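You operate a simulated robot arm through the tools that you are given. There is no shell and no other tool.

Carry out the task below with a simulated robot arm. There is one attempt and no reset: what you move stays moved.

## Task
Give the orange pouch 3 pump strokes, then dunk it under the grid.
Fine: Vent before the seal lever goes back; leave it in the trough with the grid shut. Where these are worked on the way, their far stop is far enough and under half their travel is too little: seal lever.

Only the result counts: the job must be done as asked and must still hold three seconds after the hand-in. Knocking over, shifting, dropping, spilling or breaking anything else fails it. Lids that push on must go on centred and level and be pressed home; caps that screw on are set level and turned clockwise until they are tight.

## Robot
A 6-joint arm with a fingered hand, fixed in place. Base frame: the origin is on the floor under the middle of its stand, x ahead of it, y to its left, z up; the work surface is at about z = 800. Readings come in mm, degrees, newtons and seconds.
With the tool pointing down near the work surface it reaches from about 300 to 620 mm from the base axis. Its first joint turns from -166.0 to 166.0 degrees. Payload 3.2 kg.
Tool frame: the origin (TCP) lies between the finger pads and is the grasp point; the fingertips stand 22 mm ahead of it; z points along the fingers, y is the line along which they close. The gripper opens to 112 mm; its body begins 60 mm behind the TCP. The gripper is a hand of 3 fingers: y runs from the thumb to the fingers, the wrist lies at [0, 0, -218] in the tool frame.
Orientation is that of the tool frame in the base frame, as a unit quaternion [x, y, z, w]. With the fingers straight down and closing along the base's y, the tool's x points along the base's -x, its y along +y and its z along -z.

## Interface
- The arm moves only by the tool nudge_tool. Its argument "commands" is a list of rows, each a list of 6 numbers: the shift along the tool's x, y, z in mm, then the turn, a rotation vector about the tool's x, y, z in degrees. In form: [[dx, dy, dz, ax, ay, az], ...]. A call has 1 to 20 rows; each row is the pose to reach, as a shift and turn from the pose commanded when the call began, along the tool's axes at that moment. Rows are played at 5 a second. More than 50 mm and 8.6 degrees between two rows, and nothing of the call is played. A pose out of reach is approached as far as the arm can. The call stops where the force on the tool passes 90 N (or 10 N more than at its start, if that is more) or the arm is blocked; 0.2 s more then pass. In this call time passes only in rows, and 0.2 s behind the last. The reply holds the time, the measured pose of the TCP, the force on the tool along the base axes, the opening and the grip force, in the units named above and with some noise, with the torque about the TCP (base axes, N m) and any sound that the robot's microphone picked up.
- Cameras (640 x 400 px; columns grow to the right, rows downward): "scene" is fixed at [50, 499.5, 1485.5]; the picture's right is [-0.78, -0.62, 0.00], its down [-0.47, 0.60, -0.65] and it looks along [0.40, -0.51, -0.76] (base axes); focal length 236 px, centre (320, 200). "wrist" rides on the gripper at [66, 3, -80] in the tool frame; the picture's right is [-0.05, 1.00, 0.00], its down [-0.77, -0.04, -0.64] and it looks along [-0.64, -0.03, 0.77] (tool axes); focal length 275 px, centre (320, 200). There is no depth. A picture from a camera that has moved, and an enlarged one, comes with that camera's place and axes in the base frame and with its lens.
- capture(camera): a new picture of that camera. It takes no simulated time.
- raise_lower(by): slides the trunk up (or, below 0, down) by that many mm; the arm rides with it, the base frame stays. It gives what a move gives, with no picture.
- finger_targets(finger1, finger2, thumb_bend): sets how far each is bent, from 0 (flat) to 1 (curled in); at 0.3 the hand is open as for a grip, at 0.7 the pads meet at the TCP. One left out holds its place. A second passes; each finger stops where it meets its share of the squeeze, and holds until it gets a number again. It is the only way to open and close the hand. It gives what a move gives, with no picture; readings hold the bend of each and the force on the fingers (four entries, about 0 where the hand has none), thumb and palm.
- enlarge(camera, box): a new picture of the part [left, top, right, bottom] of that camera's present view, enlarged. It takes no simulated time.
- finish_job(): hands the job in; it is judged then, once.

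Nothing tells you positions but the pictures and the camera data. Unless the task says otherwise, let go and move clear before handing in.

The tools are called after "Call:" as a command line: name --pt "numbers of a row" for each row, then --argument value for the rest, lists and objects as JSON in quotes. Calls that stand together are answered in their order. nudge_tool: Moves the arm, as the interface text tells. Its arguments: {"type":"object","properties":{"commands":{"type":"array","items":{"type":"array","items":{"type":"number"}}}},"required":["commands"]} The other tools are called the same way: raise_lower (by) moves the trunk up or down; finger_targets (finger1, finger2, thumb_bend) moves the fingers one by one; capture (camera) takes a picture; enlarge (camera, box) takes an enlarged picture of a part of a camera's view; finish_job () hands the job in.

At the start:

```text
t: 0.0
tool_pos: [185.7, 209.1, 1274.3]
ee_rot: [0.0, 1.0, 0.0, 0.0]
force: [0.5, 0.4, 0.0]
wrist_torque: [0.01, -0.01, -0.04]
gripper_width: 111.8
grasp_force: 0.1
shape: jaw
bend: [0.3, 0.3, 0.3]
finger forces: [0.0, 0.0, 0.0, 0.0, 0.1, 0.0]
trunk travel left (down, up): [-525.0, 65.0]
```

scene: 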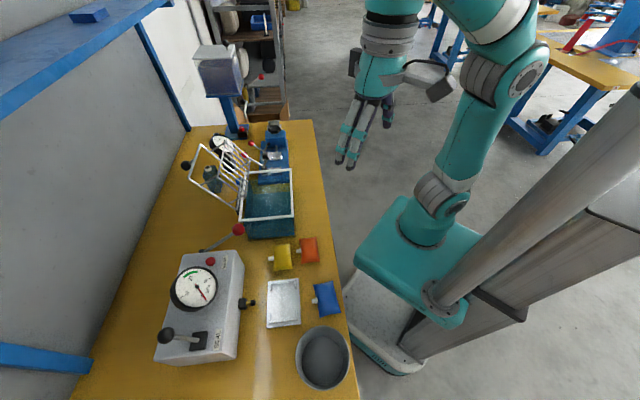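
wrist: 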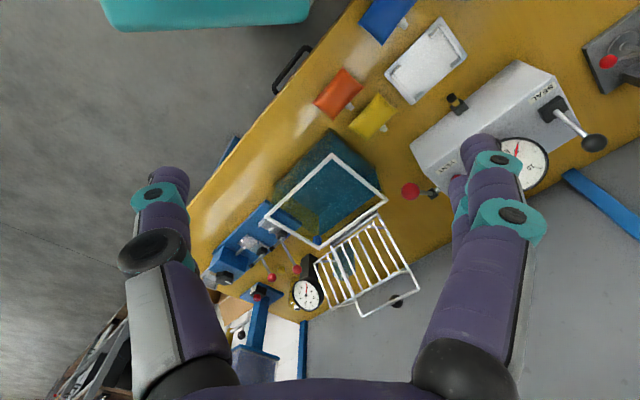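

I see a bench with a water trough with a hinged grid (open), a sealing/pump box with a gauge and a SEAL lever, and yellow, orange and blue pouches with nozzles. I'll enlarge the views to understand the apparatus first.

Call:
enlarge --camera "scene" --box '[140, 220, 360, 400]'

Call:
enlarge --camera "scene" --box '[170, 110, 330, 260]'

Call:
enlarge --camera "wrist" --box '[360, 40, 640, 220]'

Call:
enlarge --camera "wrist" --box '[190, 120, 430, 320]'

```text
2.22 times, centred on (250, 310) of scene
camera zoom: at [50.0, 499.5, 1485.5], right [-0.78, -0.62, 0.0], down [-0.47, 0.6, -0.65], along [0.4, -0.51, -0.76], focal length 525 px, centre (476, -44)
```

zoom: 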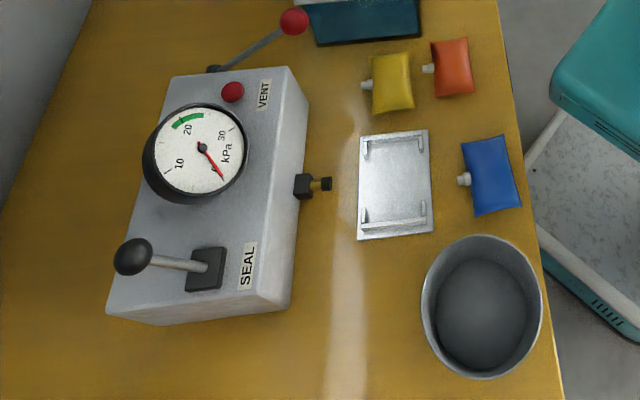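

```text
2.67 times, centred on (250, 185) of scene
camera zoom: at [50.0, 499.5, 1485.5], right [-0.78, -0.62, 0.0], down [-0.47, 0.6, -0.65], along [0.4, -0.51, -0.76], focal length 630 px, centre (507, 240)
```

zoom: 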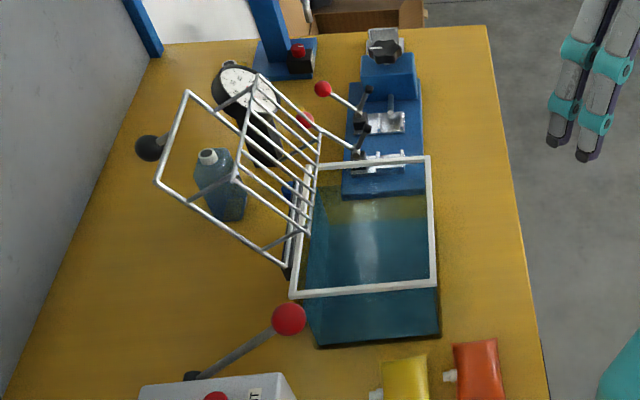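

```text
2.22 times, centred on (500, 130) of wrist
camera zoom: at [118.3, 212.7, 1352.0], right [0.05, 1.0, 0.0], down [0.77, -0.04, 0.64], along [0.64, -0.03, -0.77], focal length 612 px, centre (-80, 356)
```

zoom: 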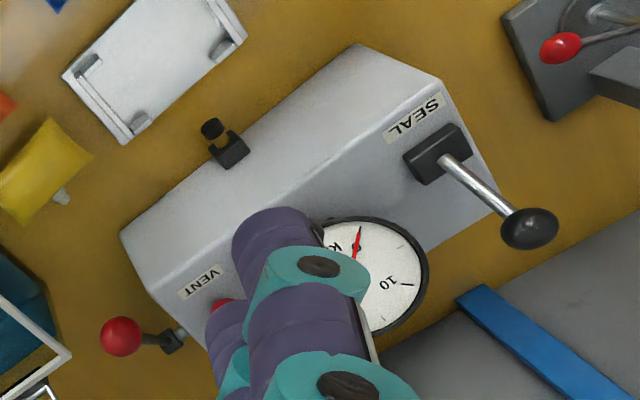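

```text
2.00 times, centred on (310, 220) of wrist
camera zoom: at [118.3, 212.7, 1352.0], right [0.05, 1.0, 0.0], down [0.77, -0.04, 0.64], along [0.64, -0.03, -0.77], focal length 551 px, centre (340, 160)
```

zoom: 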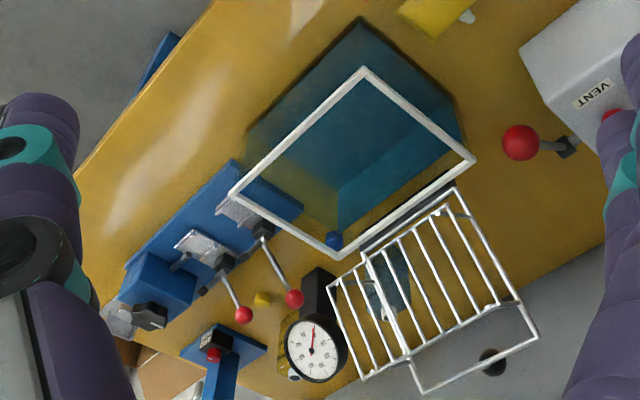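

The box carries the gauge, SEAL lever, VENT button, pump lever and a port. The tray in front of the port looks like the pouch seat, and all of it sits about 45° to the base axes. I'll turn the hand 45° and move in for a closer look.

Call:
nudge_tool --pt "-7 20 25 0 0 -7.5" --pt "-14 40 50 0 0 -15" --pt "-22 60 80 0 0 -22.5" --pt "-29 80 110 0 0 -30" --pt "-36 100 140 0 0 -37.5" --pt "-44 121 174 0 0 -45"

Call:
capture --camera "wrist"

Call:
capture --camera "scene"

```text
t: 1.4
tool_pos: [228.6, 330.1, 1099.2]
ee_rot: [-0.383, 0.924, 0.001, 0.001]
force: [0.7, 0.3, 0.4]
wrist_torque: [0.01, -0.02, -0.03]
gripper_width: 112.0
grasp_force: 0.0
shape: jaw
bend: [0.3, 0.3, 0.3]
finger forces: [0.0, 0.0, 0.1, 0.0, 0.1, 0.0]
trunk travel left (down, up): [-525.0, 65.0]
```

```text
taken
camera wrist: at [179.2, 286.1, 1177.5], right [-0.67, 0.74, 0.0], down [0.57, 0.52, 0.64], along [0.47, 0.43, -0.77], focal length 275 px, centre (320, 200)
```

wrist: 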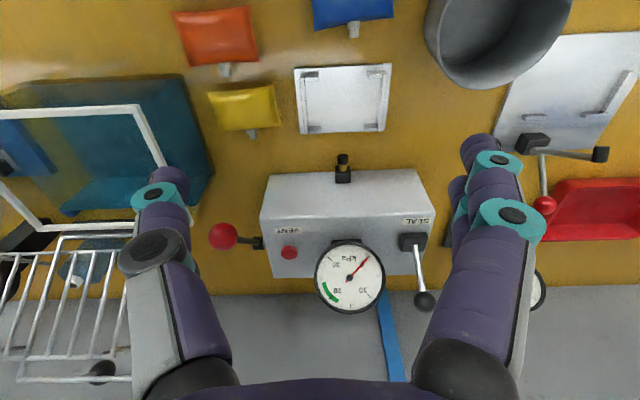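

```text
taken
```

scene: 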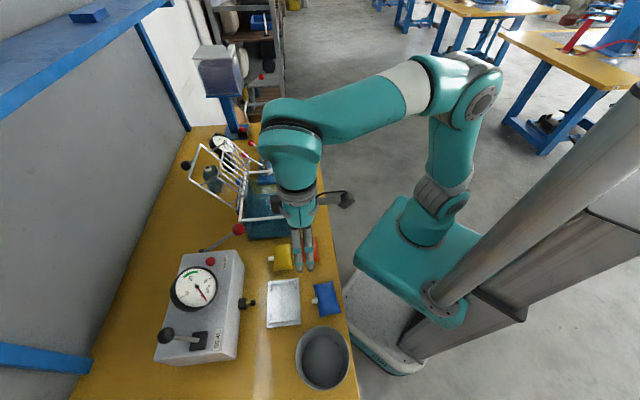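

Call:
enlarge --camera "wrist" --box '[200, 140, 460, 320]'

Call:
enlarge --camera "wrist" --box '[160, 0, 420, 180]'

Call:
enlarge --camera "wrist" --box '[0, 60, 240, 240]'

```text
2.22 times, centred on (330, 230) of wrist
camera zoom: at [179.2, 286.1, 1177.5], right [-0.67, 0.74, 0.0], down [0.57, 0.52, 0.64], along [0.47, 0.43, -0.77], focal length 612 px, centre (298, 133)
```

zoom: 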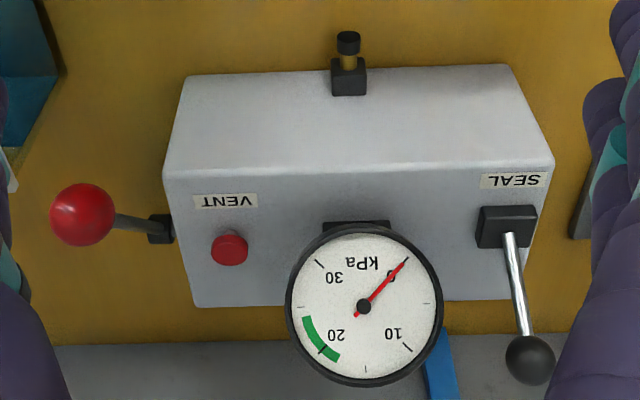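

```text
2.22 times, centred on (290, 90) of wrist
camera zoom: at [179.2, 286.1, 1177.5], right [-0.67, 0.74, 0.0], down [0.57, 0.52, 0.64], along [0.47, 0.43, -0.77], focal length 612 px, centre (387, 444)
```

zoom: 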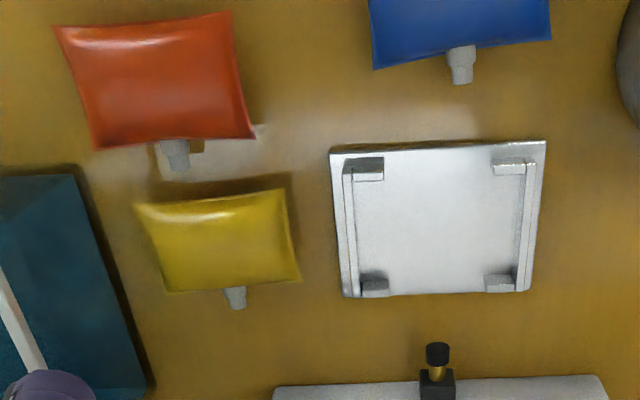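

```text
2.22 times, centred on (120, 150) of wrist
camera zoom: at [179.2, 286.1, 1177.5], right [-0.67, 0.74, 0.0], down [0.57, 0.52, 0.64], along [0.47, 0.43, -0.77], focal length 612 px, centre (764, 311)
```

zoom: 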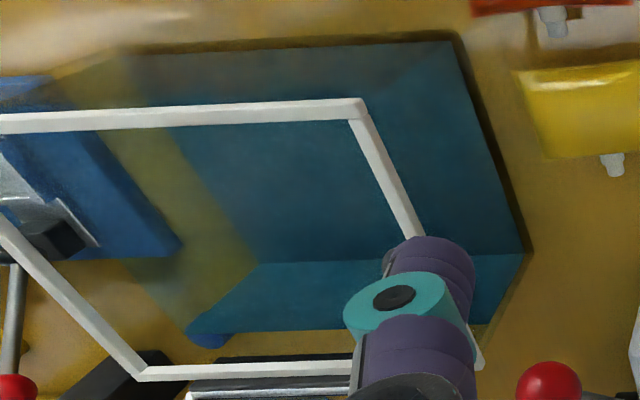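

Triangulating from the two views: the orange pouch is at about (304, 238) and measures about 89×57 mm. The tray centre is about (260, 401), and the port faces the tray. The pump ball is about (436, 363, 956), VENT about (438, 461, 924) and the SEAL ball about (332, 605, 989). I'll go over the orange pouch to see it up close.

Call:
nudge_tool --pt "2.4 -24 30 0 0 0" --pt "4.8 -48 60 0 0 0" --pt "7.2 -72 90 0 0 0" --pt "9.6 -96 120 0 0 0" --pt "11.8 -118.4 150 0 0 0"

Call:
capture --camera "wrist"

Call:
capture --camera "scene"

```text
t: 2.6
tool_pos: [305.1, 238.4, 949.4]
ee_rot: [-0.382, 0.924, 0.001, 0.001]
force: [0.5, 0.3, 0.0]
wrist_torque: [0.02, 0.0, 0.0]
gripper_width: 112.0
grasp_force: 0.0
shape: jaw
bend: [0.3, 0.3, 0.3]
finger forces: [0.0, 0.1, 0.1, 0.1, 0.0, 0.0]
trunk travel left (down, up): [-525.0, 65.0]
```

```text
taken
camera wrist: at [256.1, 194.2, 1027.8], right [-0.67, 0.74, 0.0], down [0.57, 0.52, 0.64], along [0.47, 0.43, -0.77], focal length 275 px, centre (320, 200)
```

wrist: 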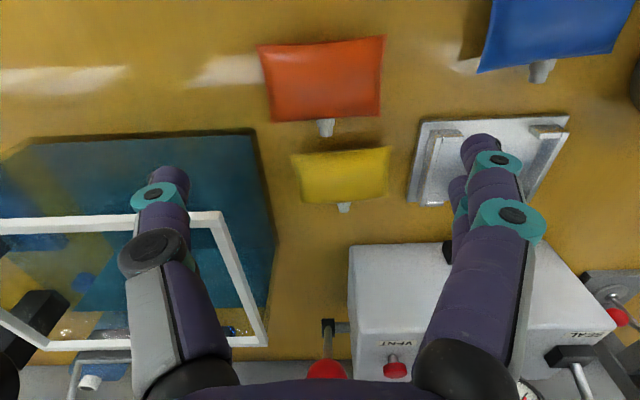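

```text
taken
```

scene: 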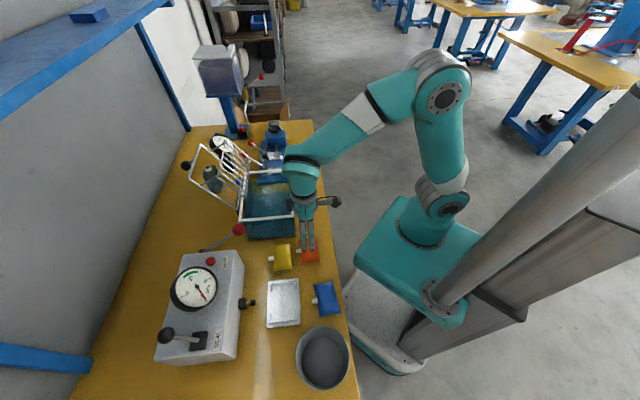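

Call:
enlarge --camera "wrist" --box '[240, 20, 420, 220]'

Call:
enlarge --camera "wrist" --box '[390, 90, 600, 230]'

Call:
enlarge --camera "scene" --box '[230, 180, 360, 330]'

Call:
enlarge --camera "scene" --box '[170, 120, 310, 250]'

```text
2.00 times, centred on (330, 120) of wrist
camera zoom: at [256.1, 194.2, 1027.8], right [-0.67, 0.74, 0.0], down [0.57, 0.52, 0.64], along [0.47, 0.43, -0.77], focal length 551 px, centre (300, 360)
```

zoom: 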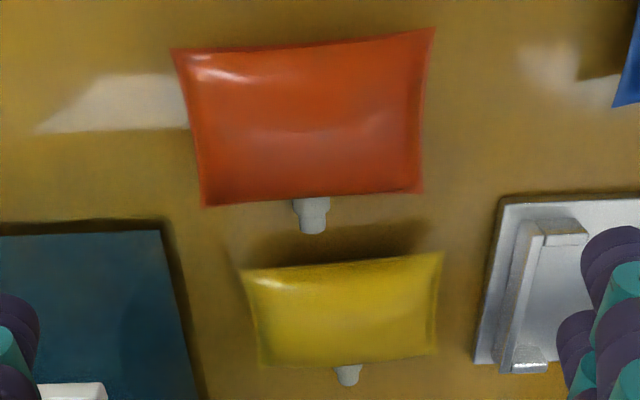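

```text
2.86 times, centred on (495, 160) of wrist
camera zoom: at [256.1, 194.2, 1027.8], right [-0.67, 0.74, 0.0], down [0.57, 0.52, 0.64], along [0.47, 0.43, -0.77], focal length 786 px, centre (-180, 314)
```

zoom: 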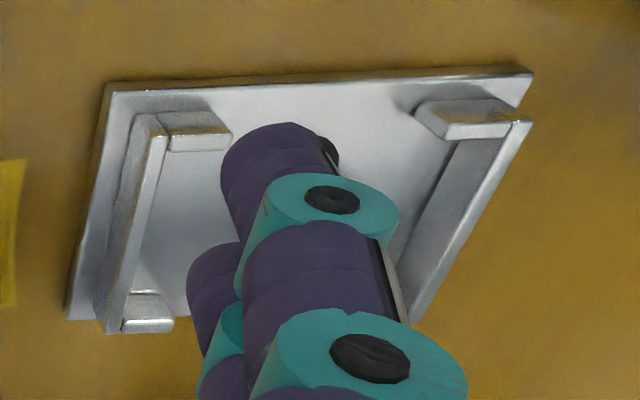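

```text
2.67 times, centred on (295, 255) of scene
camera zoom: at [50.0, 499.5, 1485.5], right [-0.78, -0.62, 0.0], down [-0.47, 0.6, -0.65], along [0.4, -0.51, -0.76], focal length 630 px, centre (387, 53)
```

zoom: 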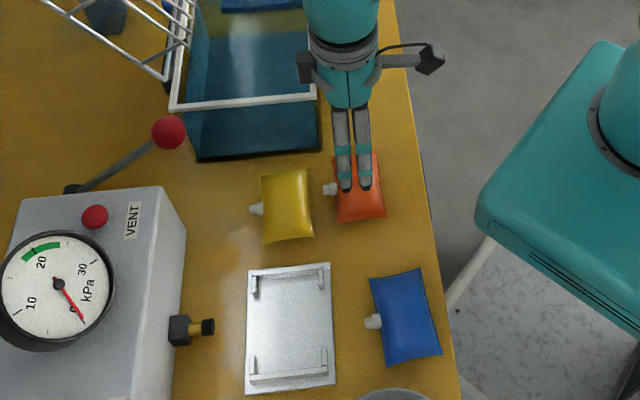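

```text
3.08 times, centred on (240, 185) of scene
camera zoom: at [50.0, 499.5, 1485.5], right [-0.78, -0.62, 0.0], down [-0.47, 0.6, -0.65], along [0.4, -0.51, -0.76], focal length 727 px, centre (566, 246)
```

zoom: 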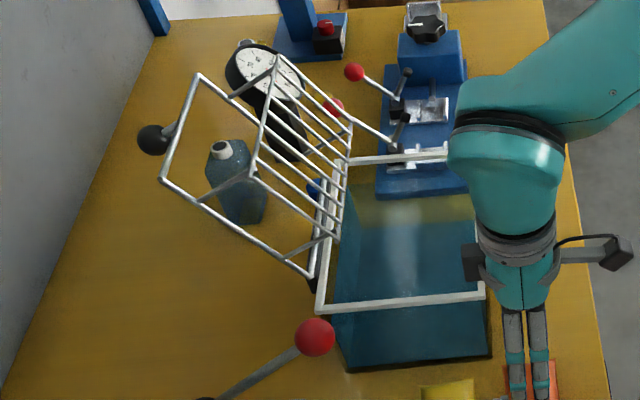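

The walled tray matches the pouch size, with the nozzle facing the port. I'll look at the tray from above it to measure the walls and clearances before choosing a grip.

Call:
nudge_tool --pt "-20 36 12 0 0 0" --pt "-40 73 25 0 0 0" --pt "-61 110 37 0 0 0" --pt "-81 146 49 0 0 0"

Call:
capture --camera "wrist"

Call:
enlarge --camera "wrist" --box '[220, 60, 440, 200]'

Call:
enlarge --camera "scene" --box '[230, 200, 360, 330]'

```text
t: 3.6
tool_pos: [257.3, 400.7, 900.3]
ee_rot: [-0.382, 0.924, 0.0, 0.0]
force: [-0.2, 0.0, -0.4]
wrist_torque: [0.0, -0.04, 0.04]
gripper_width: 112.0
grasp_force: 0.0
shape: jaw
bend: [0.3, 0.3, 0.3]
finger forces: [0.1, 0.0, 0.1, 0.0, 0.1, 0.0]
trunk travel left (down, up): [-525.0, 65.0]
```

```text
taken
camera wrist: at [208.1, 356.9, 979.1], right [-0.67, 0.74, 0.0], down [0.57, 0.52, 0.64], along [0.47, 0.43, -0.77], focal length 275 px, centre (320, 200)
```

wrist: 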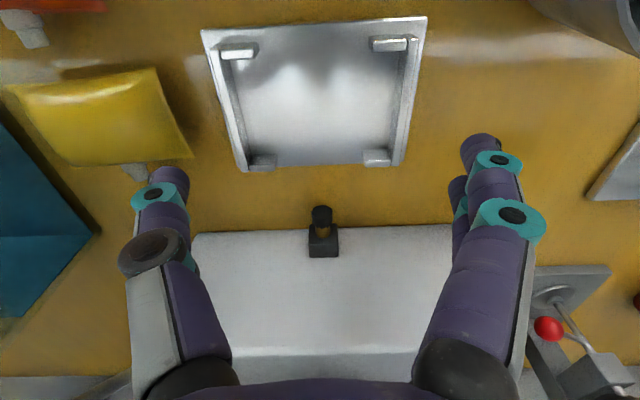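

```text
2.86 times, centred on (330, 130) of wrist
camera zoom: at [208.1, 356.9, 979.1], right [-0.67, 0.74, 0.0], down [0.57, 0.52, 0.64], along [0.47, 0.43, -0.77], focal length 786 px, centre (291, 400)
```

zoom: 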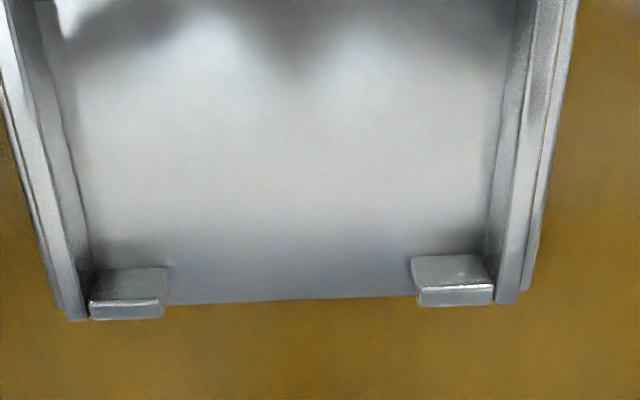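

```text
3.08 times, centred on (295, 265) of scene
camera zoom: at [50.0, 499.5, 1485.5], right [-0.78, -0.62, 0.0], down [-0.47, 0.6, -0.65], along [0.4, -0.51, -0.76], focal length 727 px, centre (397, 0)
```

zoom: 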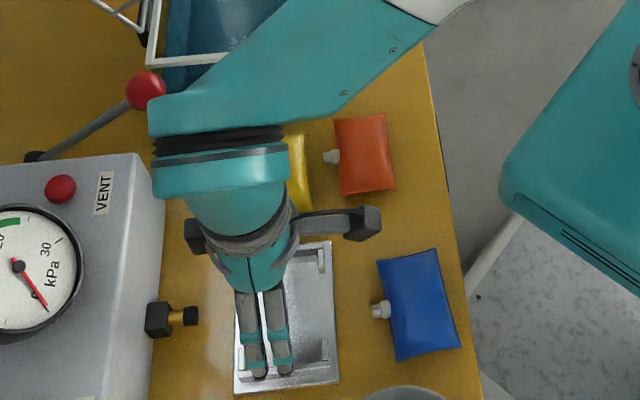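

The tray walls top out at about z = 817 and the nest is about 101×67 mm. I need the pouch's thickness, so I'll zoom in further on it.

Call:
enlarge --camera "scene" --box '[288, 230, 328, 270]'

Call:
enlarge --camera "wrist" --box '[200, 10, 440, 180]'

Call:
enlarge --camera "wrist" --box '[270, 180, 370, 280]'

Call:
enlarge --camera "scene" --box '[230, 285, 270, 315]'

```text
10.00 times, centred on (308, 250) of scene
camera zoom: at [50.0, 499.5, 1485.5], right [-0.78, -0.62, 0.0], down [-0.47, 0.6, -0.65], along [0.4, -0.51, -0.76], focal length 2364 px, centre (440, -300)
```

zoom: 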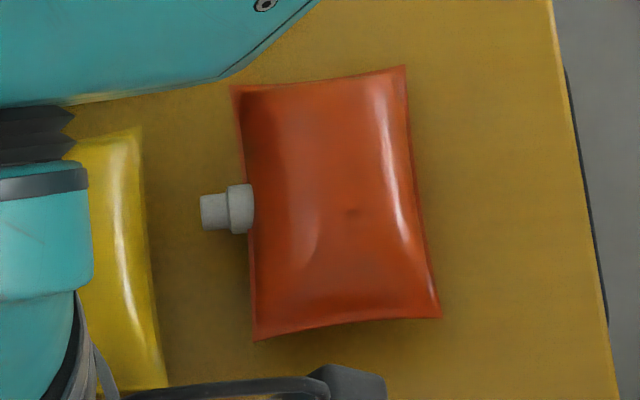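

```text
2.35 times, centred on (320, 95) of wrist
camera zoom: at [208.1, 356.9, 979.1], right [-0.67, 0.74, 0.0], down [0.57, 0.52, 0.64], along [0.47, 0.43, -0.77], focal length 648 px, centre (320, 447)
```

zoom: 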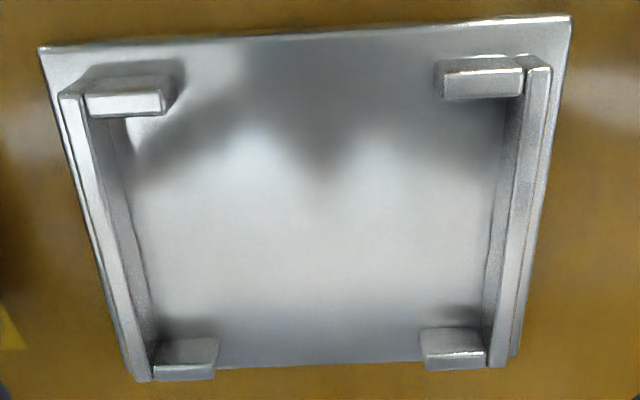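

```text
4.00 times, centred on (320, 230) of wrist
camera zoom: at [208.1, 356.9, 979.1], right [-0.67, 0.74, 0.0], down [0.57, 0.52, 0.64], along [0.47, 0.43, -0.77], focal length 1101 px, centre (320, 80)
```

zoom: 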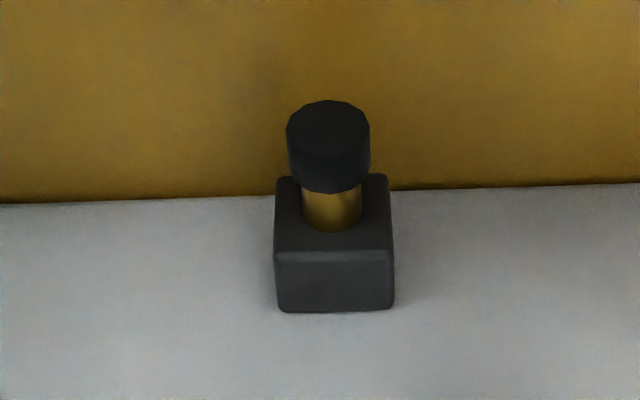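

```text
13.33 times, centred on (250, 300) of scene
camera zoom: at [50.0, 499.5, 1485.5], right [-0.78, -0.62, 0.0], down [-0.47, 0.6, -0.65], along [0.4, -0.51, -0.76], focal length 3152 px, centre (1253, -1133)
```

zoom: 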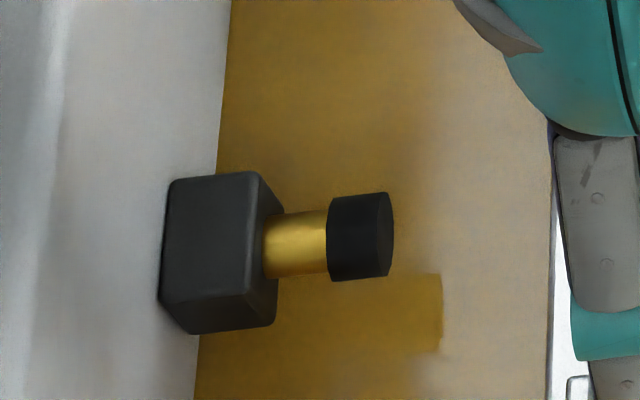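

The pouch corners sit at z≈821, so the seam is above the tray walls, and the port axis is at z≈829 in line with the tray centre. I'll grip the pouch across its short ends with the fingertips just under the seam, so the fingers clear the tray walls.

Call:
nudge_tool --pt "20 -36 -25 0 0 -0.5" --pt "42 -73 -45 0 0 -1" --pt "63 -110 -45 0 0 -1.5" --pt "84.4 -145.7 -45 0 0 -1.5" --pt "84.4 -145.7 -5 0 0 -1.5" --pt "84.4 -145.7 22 0 0 -1.5"

Call:
capture --camera "wrist"

Call:
enlarge --camera "scene" --box '[278, 210, 338, 270]'

```text
t: 5.0
tool_pos: [301.6, 237.8, 875.3]
ee_rot: [-0.395, 0.919, 0.0, 0.0]
force: [-0.2, -0.7, 0.2]
wrist_torque: [-0.01, -0.01, -0.03]
gripper_width: 111.8
grasp_force: 0.0
shape: jaw
bend: [0.3, 0.3, 0.3]
finger forces: [0.0, 0.1, 0.0, 0.0, 0.0, 0.1]
trunk travel left (down, up): [-525.0, 65.0]
```

```text
taken
camera wrist: at [254.1, 191.6, 955.7], right [-0.69, 0.72, 0.0], down [0.56, 0.53, 0.64], along [0.46, 0.44, -0.77], focal length 275 px, centre (320, 200)
```

wrist: 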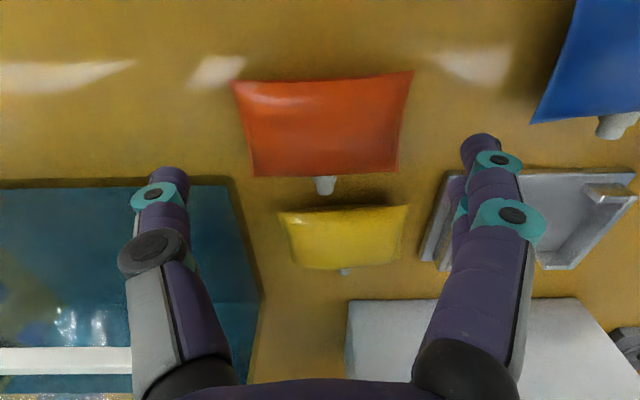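

```text
6.67 times, centred on (308, 240) of scene
camera zoom: at [50.0, 499.5, 1485.5], right [-0.78, -0.62, 0.0], down [-0.47, 0.6, -0.65], along [0.4, -0.51, -0.76], focal length 1576 px, centre (400, -67)
```

zoom: 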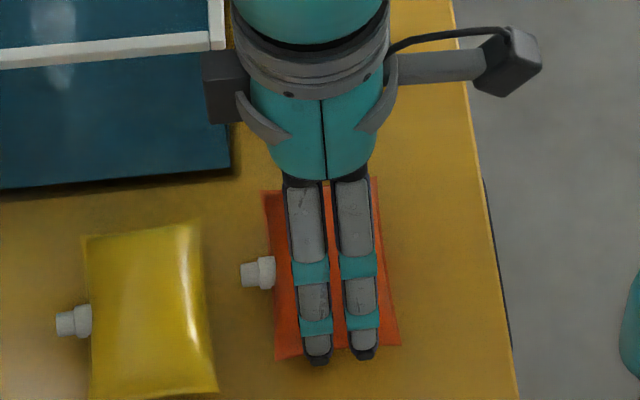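

Call:
nudge_tool --pt "0 0 12 0 0 0" --pt "0 0 24 0 0 0" --pt "0 0 34 0 0 0" --pt "0 0 40 0 0 0"

Call:
capture --camera "wrist"

Call:
enlarge --camera "scene" --box '[278, 210, 338, 270]'

```text
t: 6.0
tool_pos: [301.6, 237.4, 838.8]
ee_rot: [-0.394, 0.919, 0.0, 0.0]
force: [0.7, 0.0, 0.1]
wrist_torque: [0.0, -0.01, -0.04]
gripper_width: 111.6
grasp_force: 0.0
shape: jaw
bend: [0.3, 0.3, 0.3]
finger forces: [0.0, 0.0, 0.0, 0.1, 0.0, 0.1]
trunk travel left (down, up): [-525.0, 65.0]
```

```text
taken
camera wrist: at [253.9, 191.5, 916.6], right [-0.69, 0.72, 0.0], down [0.56, 0.53, 0.64], along [0.46, 0.44, -0.77], focal length 275 px, centre (320, 200)
```

wrist: 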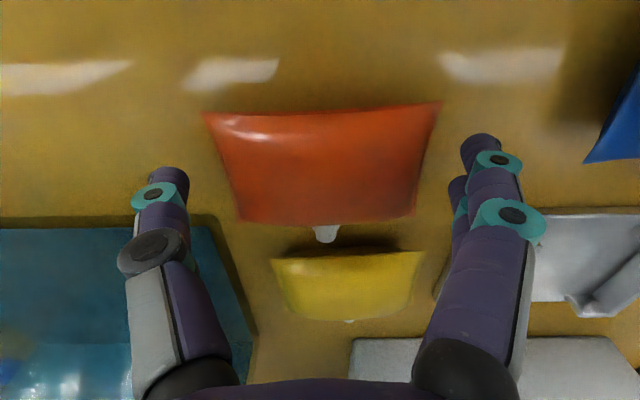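

```text
6.67 times, centred on (308, 240) of scene
camera zoom: at [50.0, 499.5, 1485.5], right [-0.78, -0.62, 0.0], down [-0.47, 0.6, -0.65], along [0.4, -0.51, -0.76], focal length 1576 px, centre (400, -67)
```

zoom: 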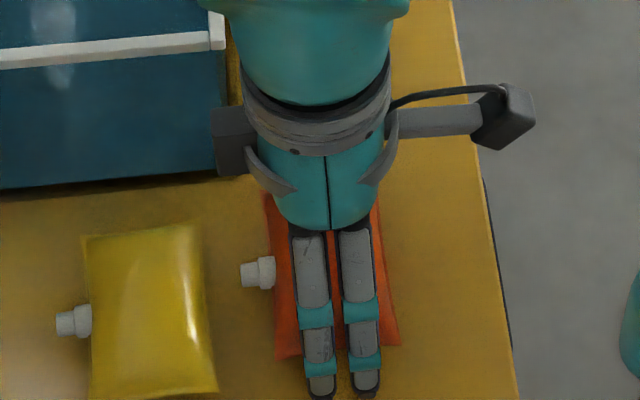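

Call:
nudge_tool --pt "0 0 4 0 0 0" --pt "0 0 7 0 0 0" --pt "0 0 7 0 0 0"

```text
t: 6.8
tool_pos: [301.7, 237.0, 830.5]
ee_rot: [-0.395, 0.919, 0.0, 0.001]
force: [1.3, 0.1, -0.2]
wrist_torque: [0.01, -0.01, 0.01]
gripper_width: 111.9
grasp_force: 0.1
shape: jaw
bend: [0.3, 0.3, 0.3]
finger forces: [0.0, 0.1, 0.1, 0.0, 0.0, 0.0]
trunk travel left (down, up): [-525.0, 65.0]
```

Call:
finger_targets --finger1 0.45 --finger2 0.45 --thumb_bend 0.45

Call:
capture --camera "wrist"

Call:
enlarge --camera "scene" --box '[278, 210, 338, 270]'

```text
t: 7.8
tool_pos: [301.2, 236.9, 830.4]
ee_rot: [-0.395, 0.919, 0.0, 0.001]
force: [-0.5, 0.9, 1.8]
wrist_torque: [0.05, 0.09, 0.04]
gripper_width: 89.6
grasp_force: 11.7
shape: fingers
bend: [0.4, 0.4, 0.41]
finger forces: [6.0, 6.0, 0.0, 0.0, 11.7, 0.1]
trunk travel left (down, up): [-525.0, 65.0]
```

```text
taken
camera wrist: at [254.0, 191.2, 909.8], right [-0.69, 0.72, 0.0], down [0.56, 0.53, 0.64], along [0.46, 0.44, -0.77], focal length 275 px, centre (320, 200)
```

wrist: 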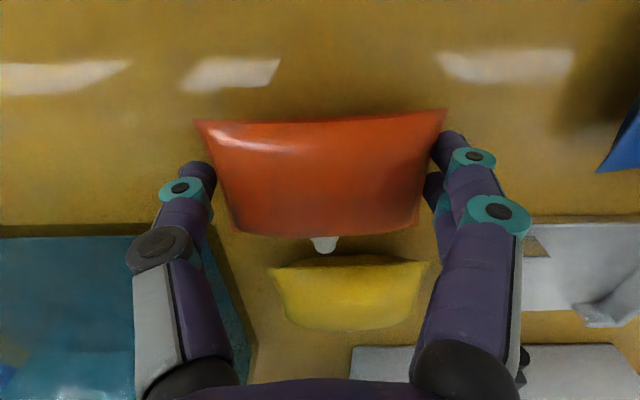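

```text
6.67 times, centred on (308, 240) of scene
camera zoom: at [50.0, 499.5, 1485.5], right [-0.78, -0.62, 0.0], down [-0.47, 0.6, -0.65], along [0.4, -0.51, -0.76], focal length 1576 px, centre (400, -67)
```

zoom: 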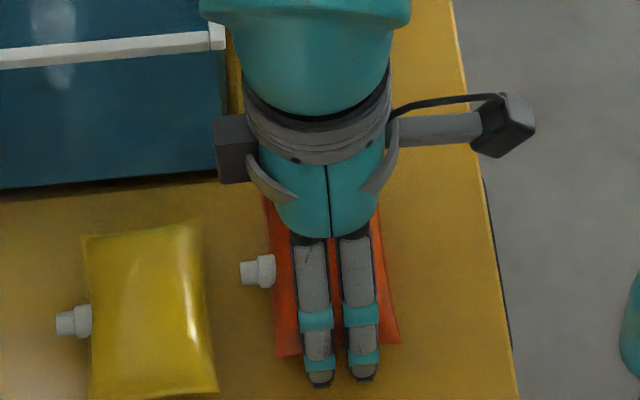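

Call:
nudge_tool --pt "0 0 -5 0 0 0" --pt "0 0 -12 0 0 0" --pt "0 0 -20 0 0 0" --pt "0 0 -30 0 0 0"

Call:
capture --camera "wrist"

Call:
enlarge --camera "scene" --box '[278, 210, 338, 270]'

```text
t: 8.8
tool_pos: [301.2, 236.3, 861.5]
ee_rot: [-0.394, 0.919, 0.0, 0.001]
force: [-0.1, 0.9, -0.9]
wrist_torque: [0.01, -0.01, 0.01]
gripper_width: 89.7
grasp_force: 11.9
shape: fingers
bend: [0.4, 0.4, 0.41]
finger forces: [5.7, 5.8, 0.0, 0.1, 11.6, 0.0]
trunk travel left (down, up): [-525.0, 65.0]
```

```text
taken
camera wrist: at [253.8, 190.7, 940.3], right [-0.69, 0.72, 0.0], down [0.56, 0.53, 0.64], along [0.46, 0.44, -0.77], focal length 275 px, centre (320, 200)
```

wrist: 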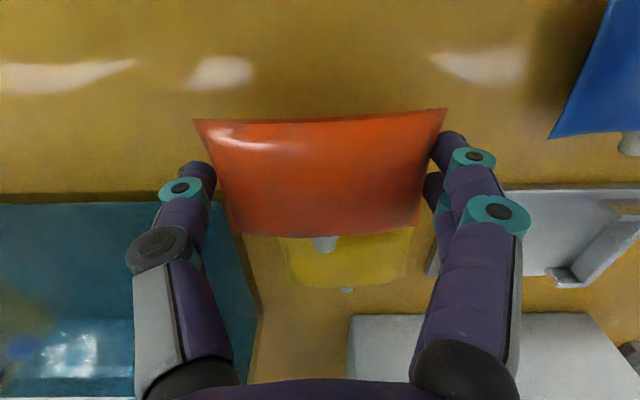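

```text
6.67 times, centred on (308, 240) of scene
camera zoom: at [50.0, 499.5, 1485.5], right [-0.78, -0.62, 0.0], down [-0.47, 0.6, -0.65], along [0.4, -0.51, -0.76], focal length 1576 px, centre (400, -67)
```

zoom: 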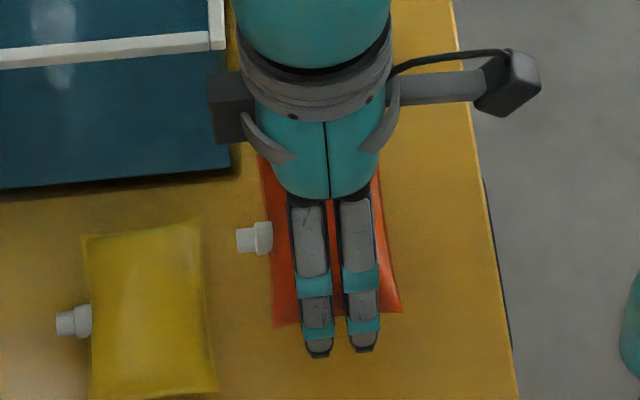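

The pouch lifted cleanly. I'll carry it to above the tray, squared to the tray.

Call:
nudge_tool --pt "0 0 -20 0 0 0" --pt "-10 15 -40 0 0 0.5" --pt "-35 55 -40 0 0 1" --pt "-62 97 -40 0 0 1.5" --pt "-82 128 -40 0 0 2" --pt "-90.8 142.4 -40 0 0 2.2" --pt "-90.8 142.4 -25 0 0 2.2" --pt "-90.8 142.4 -10 0 0 2.2" --pt "-90.8 142.4 -10 0 0 2.2"

Call:
capture --camera "wrist"

Call:
enlarge --camera "scene" --box '[240, 250, 310, 330]'

```text
t: 10.8
tool_pos: [261.4, 402.0, 871.6]
ee_rot: [-0.377, 0.926, 0.0, 0.002]
force: [0.1, 0.2, 0.0]
wrist_torque: [0.01, -0.02, 0.01]
gripper_width: 89.5
grasp_force: 11.5
shape: fingers
bend: [0.4, 0.4, 0.41]
finger forces: [5.7, 5.5, 0.1, 0.0, 11.4, 0.1]
trunk travel left (down, up): [-525.0, 65.0]
```

```text
taken
camera wrist: at [211.5, 356.7, 950.0], right [-0.66, 0.75, 0.0], down [0.58, 0.51, 0.64], along [0.48, 0.42, -0.77], focal length 275 px, centre (320, 200)
```

wrist: 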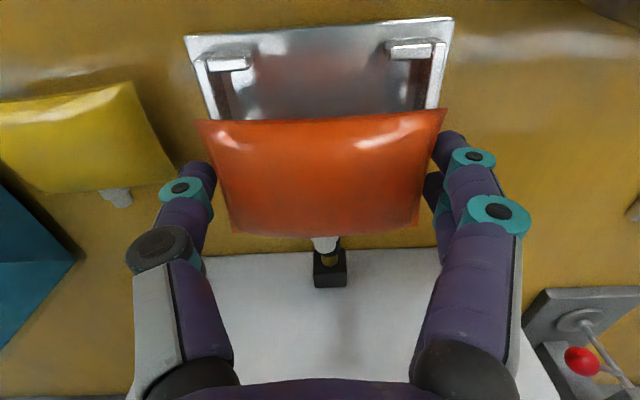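

```text
5.00 times, centred on (275, 290) of scene
camera zoom: at [50.0, 499.5, 1485.5], right [-0.78, -0.62, 0.0], down [-0.47, 0.6, -0.65], along [0.4, -0.51, -0.76], focal length 1182 px, centre (545, -250)
```

zoom: 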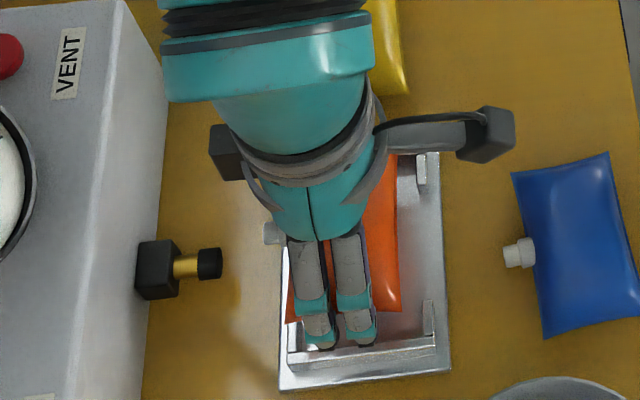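

Call:
nudge_tool --pt "1 -0.5 8 0 0 0" --pt "1.7 -0.7 16 0 0 0" --pt "1.7 -0.7 22 0 0 0" --pt "1.7 -0.7 26 0 0 0" --pt "1.7 -0.7 26 0 0 0"

Call:
capture --camera "wrist"

Call:
enlarge --camera "scene" --box '[240, 250, 310, 330]'

```text
t: 12.0
tool_pos: [259.7, 398.0, 848.2]
ee_rot: [-0.377, 0.926, 0.001, 0.003]
force: [-4.0, -2.9, 18.9]
wrist_torque: [0.25, 0.0, -0.01]
gripper_width: 89.9
grasp_force: 16.2
shape: fingers
bend: [0.4, 0.41, 0.42]
finger forces: [8.6, 9.0, 0.1, 0.0, 14.6, 0.1]
trunk travel left (down, up): [-525.0, 65.0]
```

```text
taken
camera wrist: at [210.0, 354.5, 925.6], right [-0.66, 0.75, 0.0], down [0.58, 0.51, 0.64], along [0.48, 0.43, -0.77], focal length 275 px, centre (320, 200)
```

wrist: 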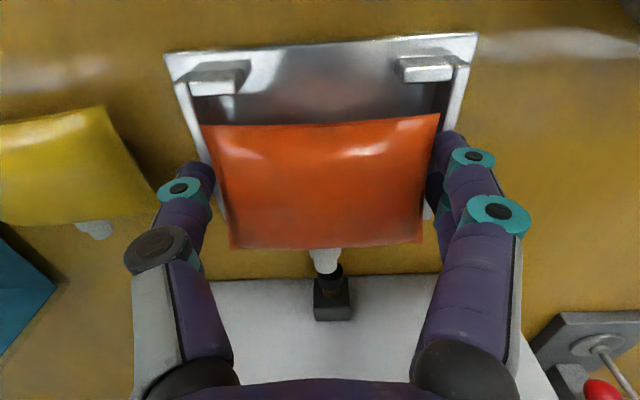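

```text
5.00 times, centred on (275, 290) of scene
camera zoom: at [50.0, 499.5, 1485.5], right [-0.78, -0.62, 0.0], down [-0.47, 0.6, -0.65], along [0.4, -0.51, -0.76], focal length 1182 px, centre (545, -250)
```

zoom: 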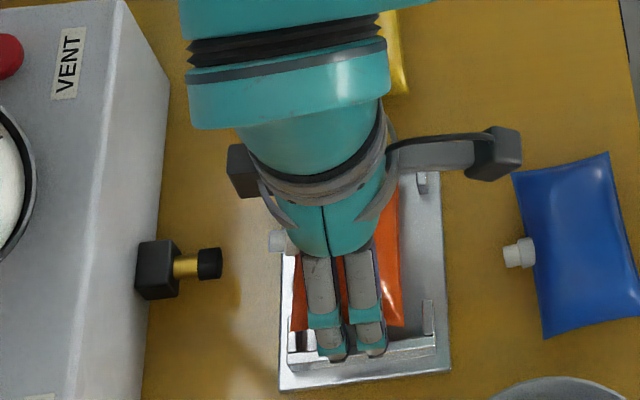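

There is contact at z≈848, probably the pouch's box-side edge on the far tabs. I'll lift a little, shift toward the robot and try again.

Call:
nudge_tool --pt "0 0 -4 0 0 0" --pt "1 1 -4 0 0 0" --pt "2 1 -4 0 0 0"

Call:
enlarge --camera "wrist" --box '[150, 30, 490, 290]'

Call:
enlarge --camera "scene" --box '[255, 270, 305, 325]'

```text
t: 12.8
tool_pos: [258.6, 397.6, 849.8]
ee_rot: [-0.378, 0.926, 0.0, 0.001]
force: [-0.5, -0.8, 0.7]
wrist_torque: [0.05, -0.02, -0.01]
gripper_width: 89.6
grasp_force: 11.0
shape: fingers
bend: [0.4, 0.41, 0.42]
finger forces: [5.1, 6.2, 0.0, 0.0, 11.6, 0.1]
trunk travel left (down, up): [-525.0, 65.0]
```

```text
1.54 times, centred on (320, 160) of wrist
camera zoom: at [208.7, 354.6, 927.9], right [-0.66, 0.75, 0.0], down [0.58, 0.51, 0.64], along [0.48, 0.42, -0.77], focal length 424 px, centre (320, 262)
```

zoom: 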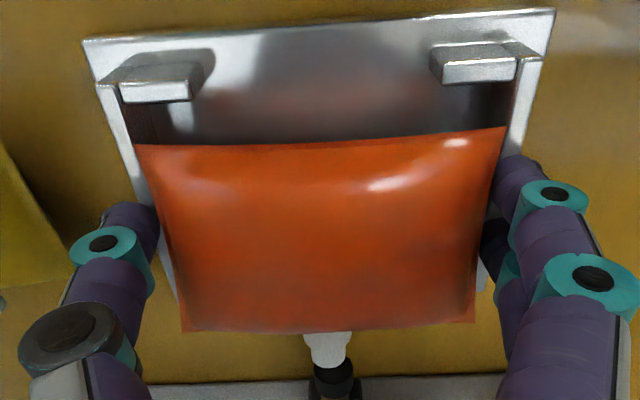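

```text
7.27 times, centred on (280, 298) of scene
camera zoom: at [50.0, 499.5, 1485.5], right [-0.78, -0.62, 0.0], down [-0.47, 0.6, -0.65], along [0.4, -0.51, -0.76], focal length 1719 px, centre (611, -509)
```

zoom: 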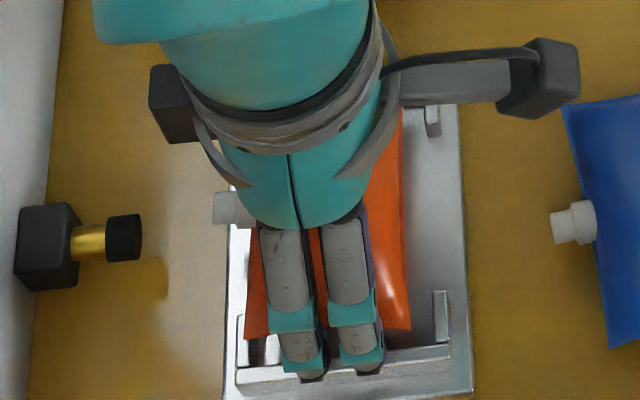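

Call:
enlarge --camera "scene" --box '[270, 300, 296, 326]'

Call:
enlarge --camera "wrist" --box '[160, 30, 260, 130]'

Call:
enlarge --camera "wrist" --box '[200, 180, 300, 280]'

Call:
enlarge --camera "wrist" --box '[380, 130, 480, 260]'

```text
15.38 times, centred on (283, 313) of scene
camera zoom: at [50.0, 499.5, 1485.5], right [-0.78, -0.62, 0.0], down [-0.47, 0.6, -0.65], along [0.4, -0.51, -0.76], focal length 3637 px, centre (889, -1538)
```

zoom: 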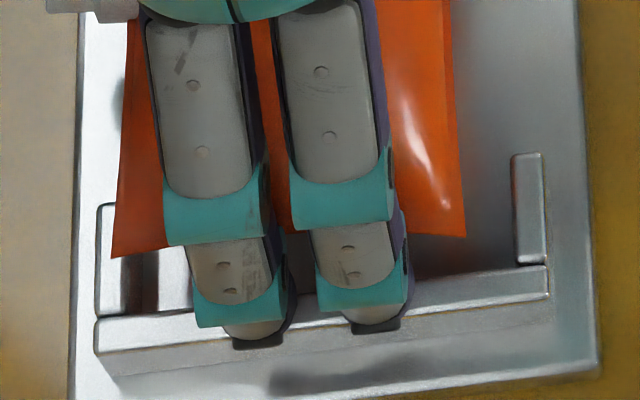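

```text
4.00 times, centred on (210, 80) of wrist
camera zoom: at [208.7, 354.6, 927.9], right [-0.66, 0.75, 0.0], down [0.58, 0.51, 0.64], along [0.48, 0.42, -0.77], focal length 1101 px, centre (760, 680)
```

zoom: 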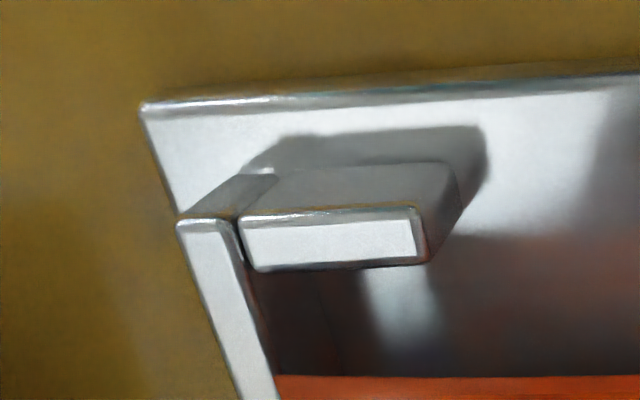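

```text
4.00 times, centred on (250, 230) of wrist
camera zoom: at [208.7, 354.6, 927.9], right [-0.66, 0.75, 0.0], down [0.58, 0.51, 0.64], along [0.48, 0.42, -0.77], focal length 1101 px, centre (600, 80)
```

zoom: 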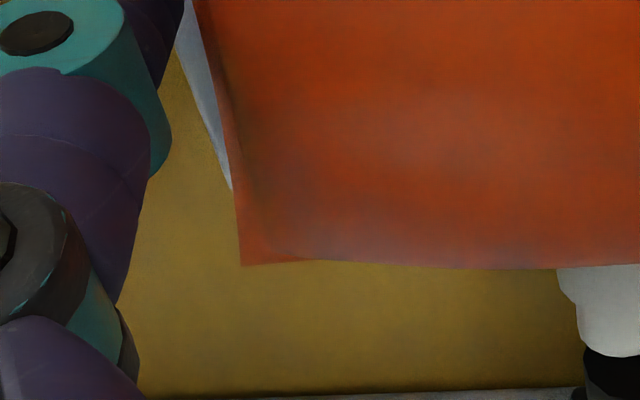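

```text
3.08 times, centred on (430, 195) of wrist
camera zoom: at [208.7, 354.6, 927.9], right [-0.66, 0.75, 0.0], down [0.58, 0.51, 0.64], along [0.48, 0.42, -0.77], focal length 847 px, centre (-18, 215)
```

zoom: 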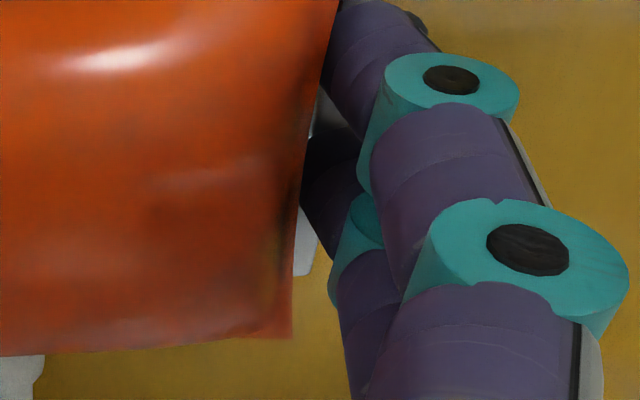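

Call:
nudge_tool --pt "2 0.5 0 0 0 0" --pt "2.5 0.5 2 0 0 0" --pt "2.5 0.5 4 0 0 0" --pt "2.5 0.5 5 0 0 0" --pt "2.5 0.5 5 0 0 0"

Call:
enlarge --camera "scene" --box '[270, 300, 296, 326]'

Call:
capture --camera "wrist"

```text
t: 14.0
tool_pos: [254.9, 397.7, 847.4]
ee_rot: [-0.376, 0.926, 0.002, 0.002]
force: [0.5, 0.6, 24.2]
wrist_torque: [0.23, 0.03, -0.05]
gripper_width: 89.5
grasp_force: 19.4
shape: fingers
bend: [0.4, 0.41, 0.42]
finger forces: [11.0, 10.2, 0.0, 0.0, 18.3, 0.1]
trunk travel left (down, up): [-525.0, 65.0]
```

```text
15.38 times, centred on (283, 313) of scene
camera zoom: at [50.0, 499.5, 1485.5], right [-0.78, -0.62, 0.0], down [-0.47, 0.6, -0.65], along [0.4, -0.51, -0.76], focal length 3637 px, centre (889, -1538)
```

zoom: 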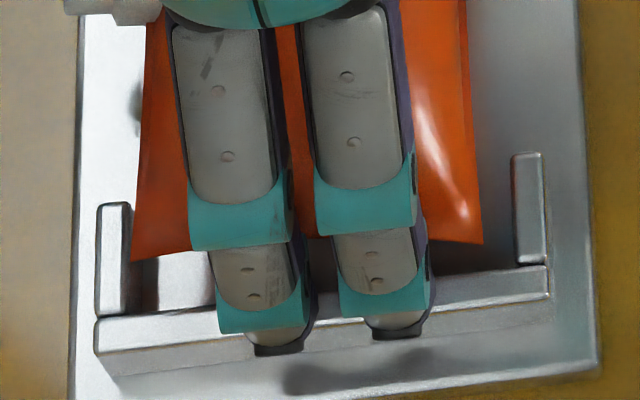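

```text
taken
camera wrist: at [205.8, 352.3, 925.0], right [-0.66, 0.75, 0.0], down [0.57, 0.51, 0.64], along [0.48, 0.43, -0.77], focal length 275 px, centre (320, 200)
```

wrist: 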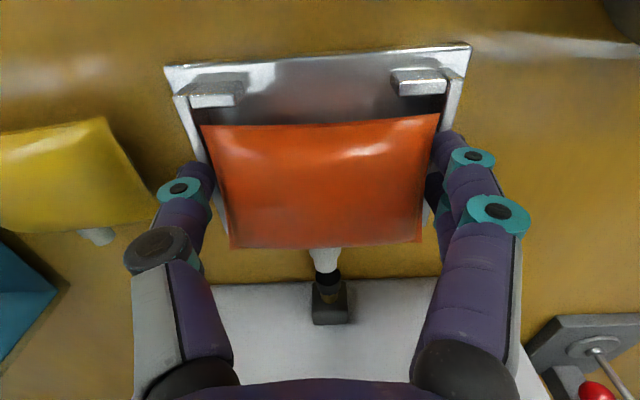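

The fingertips reach lower than expected at this opening and are resting on the tray wall tops. Dropping the pouch 14 mm would be crude, so I'll set it back on the table and regrip it about 11 mm higher, nearer the seam.

Call:
nudge_tool --pt "0 0 -15 0 0 0" --pt "2 -4 -40 0 0 0" --pt "20 -38 -50 0 0 0" --pt "42 -78 -50 0 0 0" --pt "62 -116 -50 0 0 0" --pt "78.8 -147.4 -50 0 0 0" --pt "78.8 -147.4 -25 0 0 0" --pt "78.8 -147.4 -5 0 0 0" --pt "78.8 -147.4 6 0 0 0" --pt "78.8 -147.4 12 0 0 0" --pt "78.8 -147.4 12 0 0 0"

Call:
capture --camera "wrist"

Call:
enlarge --camera "scene" --box '[278, 210, 338, 270]'

```text
t: 16.4
tool_pos: [301.6, 236.8, 833.0]
ee_rot: [-0.377, 0.926, 0.001, 0.0]
force: [1.6, 0.8, 4.8]
wrist_torque: [-0.05, 0.04, 0.01]
gripper_width: 89.3
grasp_force: 11.8
shape: fingers
bend: [0.4, 0.41, 0.42]
finger forces: [5.8, 6.0, 0.0, 0.0, 12.0, 0.1]
trunk travel left (down, up): [-525.0, 65.0]
```

```text
taken
camera wrist: at [252.9, 192.2, 911.5], right [-0.66, 0.75, 0.0], down [0.58, 0.51, 0.64], along [0.48, 0.42, -0.77], focal length 275 px, centre (320, 200)
```

wrist: 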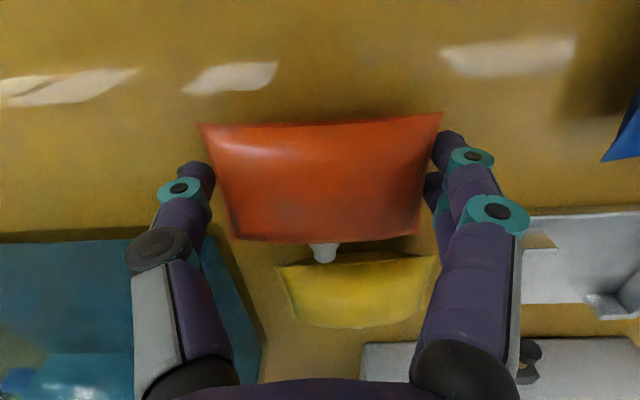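

```text
6.67 times, centred on (308, 240) of scene
camera zoom: at [50.0, 499.5, 1485.5], right [-0.78, -0.62, 0.0], down [-0.47, 0.6, -0.65], along [0.4, -0.51, -0.76], focal length 1576 px, centre (400, -67)
```

zoom: 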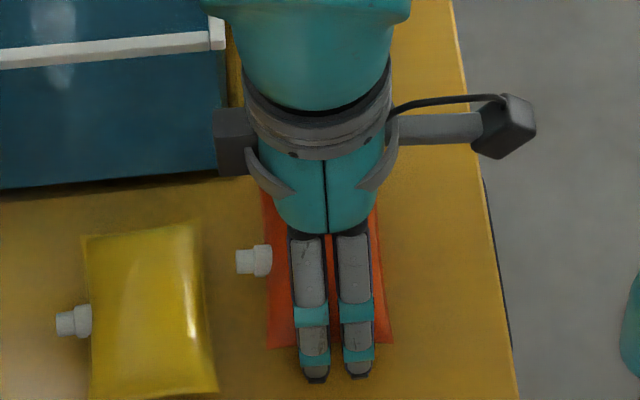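

Call:
finger_targets --finger1 0.3 --finger2 0.3 --thumb_bend 0.3

Call:
nudge_tool --pt "0 0 -4 0 0 0" --pt "0 0 -8 0 0 0" --pt "0 0 -11 0 0 0" --pt "0 0 -11 0 0 0"

Call:
capture --camera "wrist"

Call:
enlarge --camera "scene" --box '[278, 210, 338, 270]'

```text
t: 17.4
tool_pos: [303.1, 236.1, 832.8]
ee_rot: [-0.377, 0.926, 0.001, 0.001]
force: [-0.5, 0.3, -0.4]
wrist_torque: [0.02, -0.02, 0.0]
gripper_width: 110.9
grasp_force: 0.0
shape: fingers
bend: [0.3, 0.3, 0.3]
finger forces: [0.0, 0.1, 0.1, 0.0, 0.0, 0.0]
trunk travel left (down, up): [-525.0, 65.0]
```

```text
t: 18.4
tool_pos: [302.1, 236.0, 843.8]
ee_rot: [-0.376, 0.926, 0.001, 0.002]
force: [-0.5, 0.6, -0.4]
wrist_torque: [0.0, 0.0, 0.03]
gripper_width: 111.3
grasp_force: 0.0
shape: fingers
bend: [0.3, 0.3, 0.3]
finger forces: [0.0, 0.1, 0.1, 0.0, 0.0, 0.0]
trunk travel left (down, up): [-525.0, 65.0]
```

```text
taken
camera wrist: at [252.9, 192.4, 922.4], right [-0.66, 0.75, 0.0], down [0.58, 0.51, 0.64], along [0.48, 0.42, -0.77], focal length 275 px, centre (320, 200)
```

wrist: 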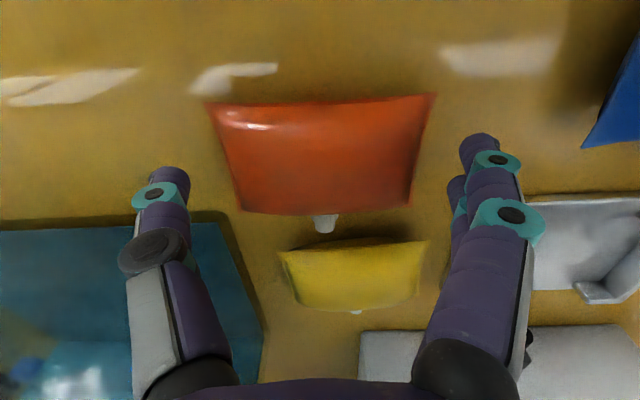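

```text
6.67 times, centred on (308, 240) of scene
camera zoom: at [50.0, 499.5, 1485.5], right [-0.78, -0.62, 0.0], down [-0.47, 0.6, -0.65], along [0.4, -0.51, -0.76], focal length 1576 px, centre (400, -67)
```

zoom: 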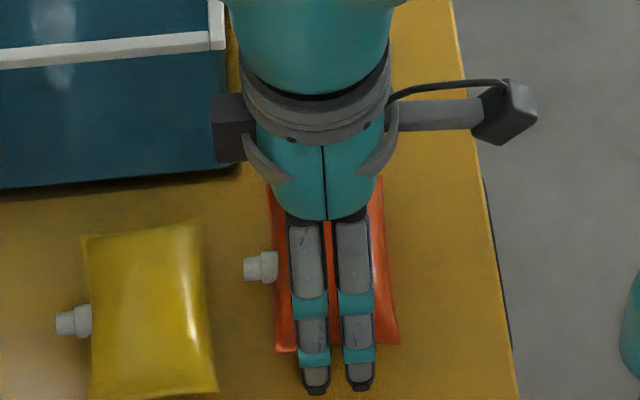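

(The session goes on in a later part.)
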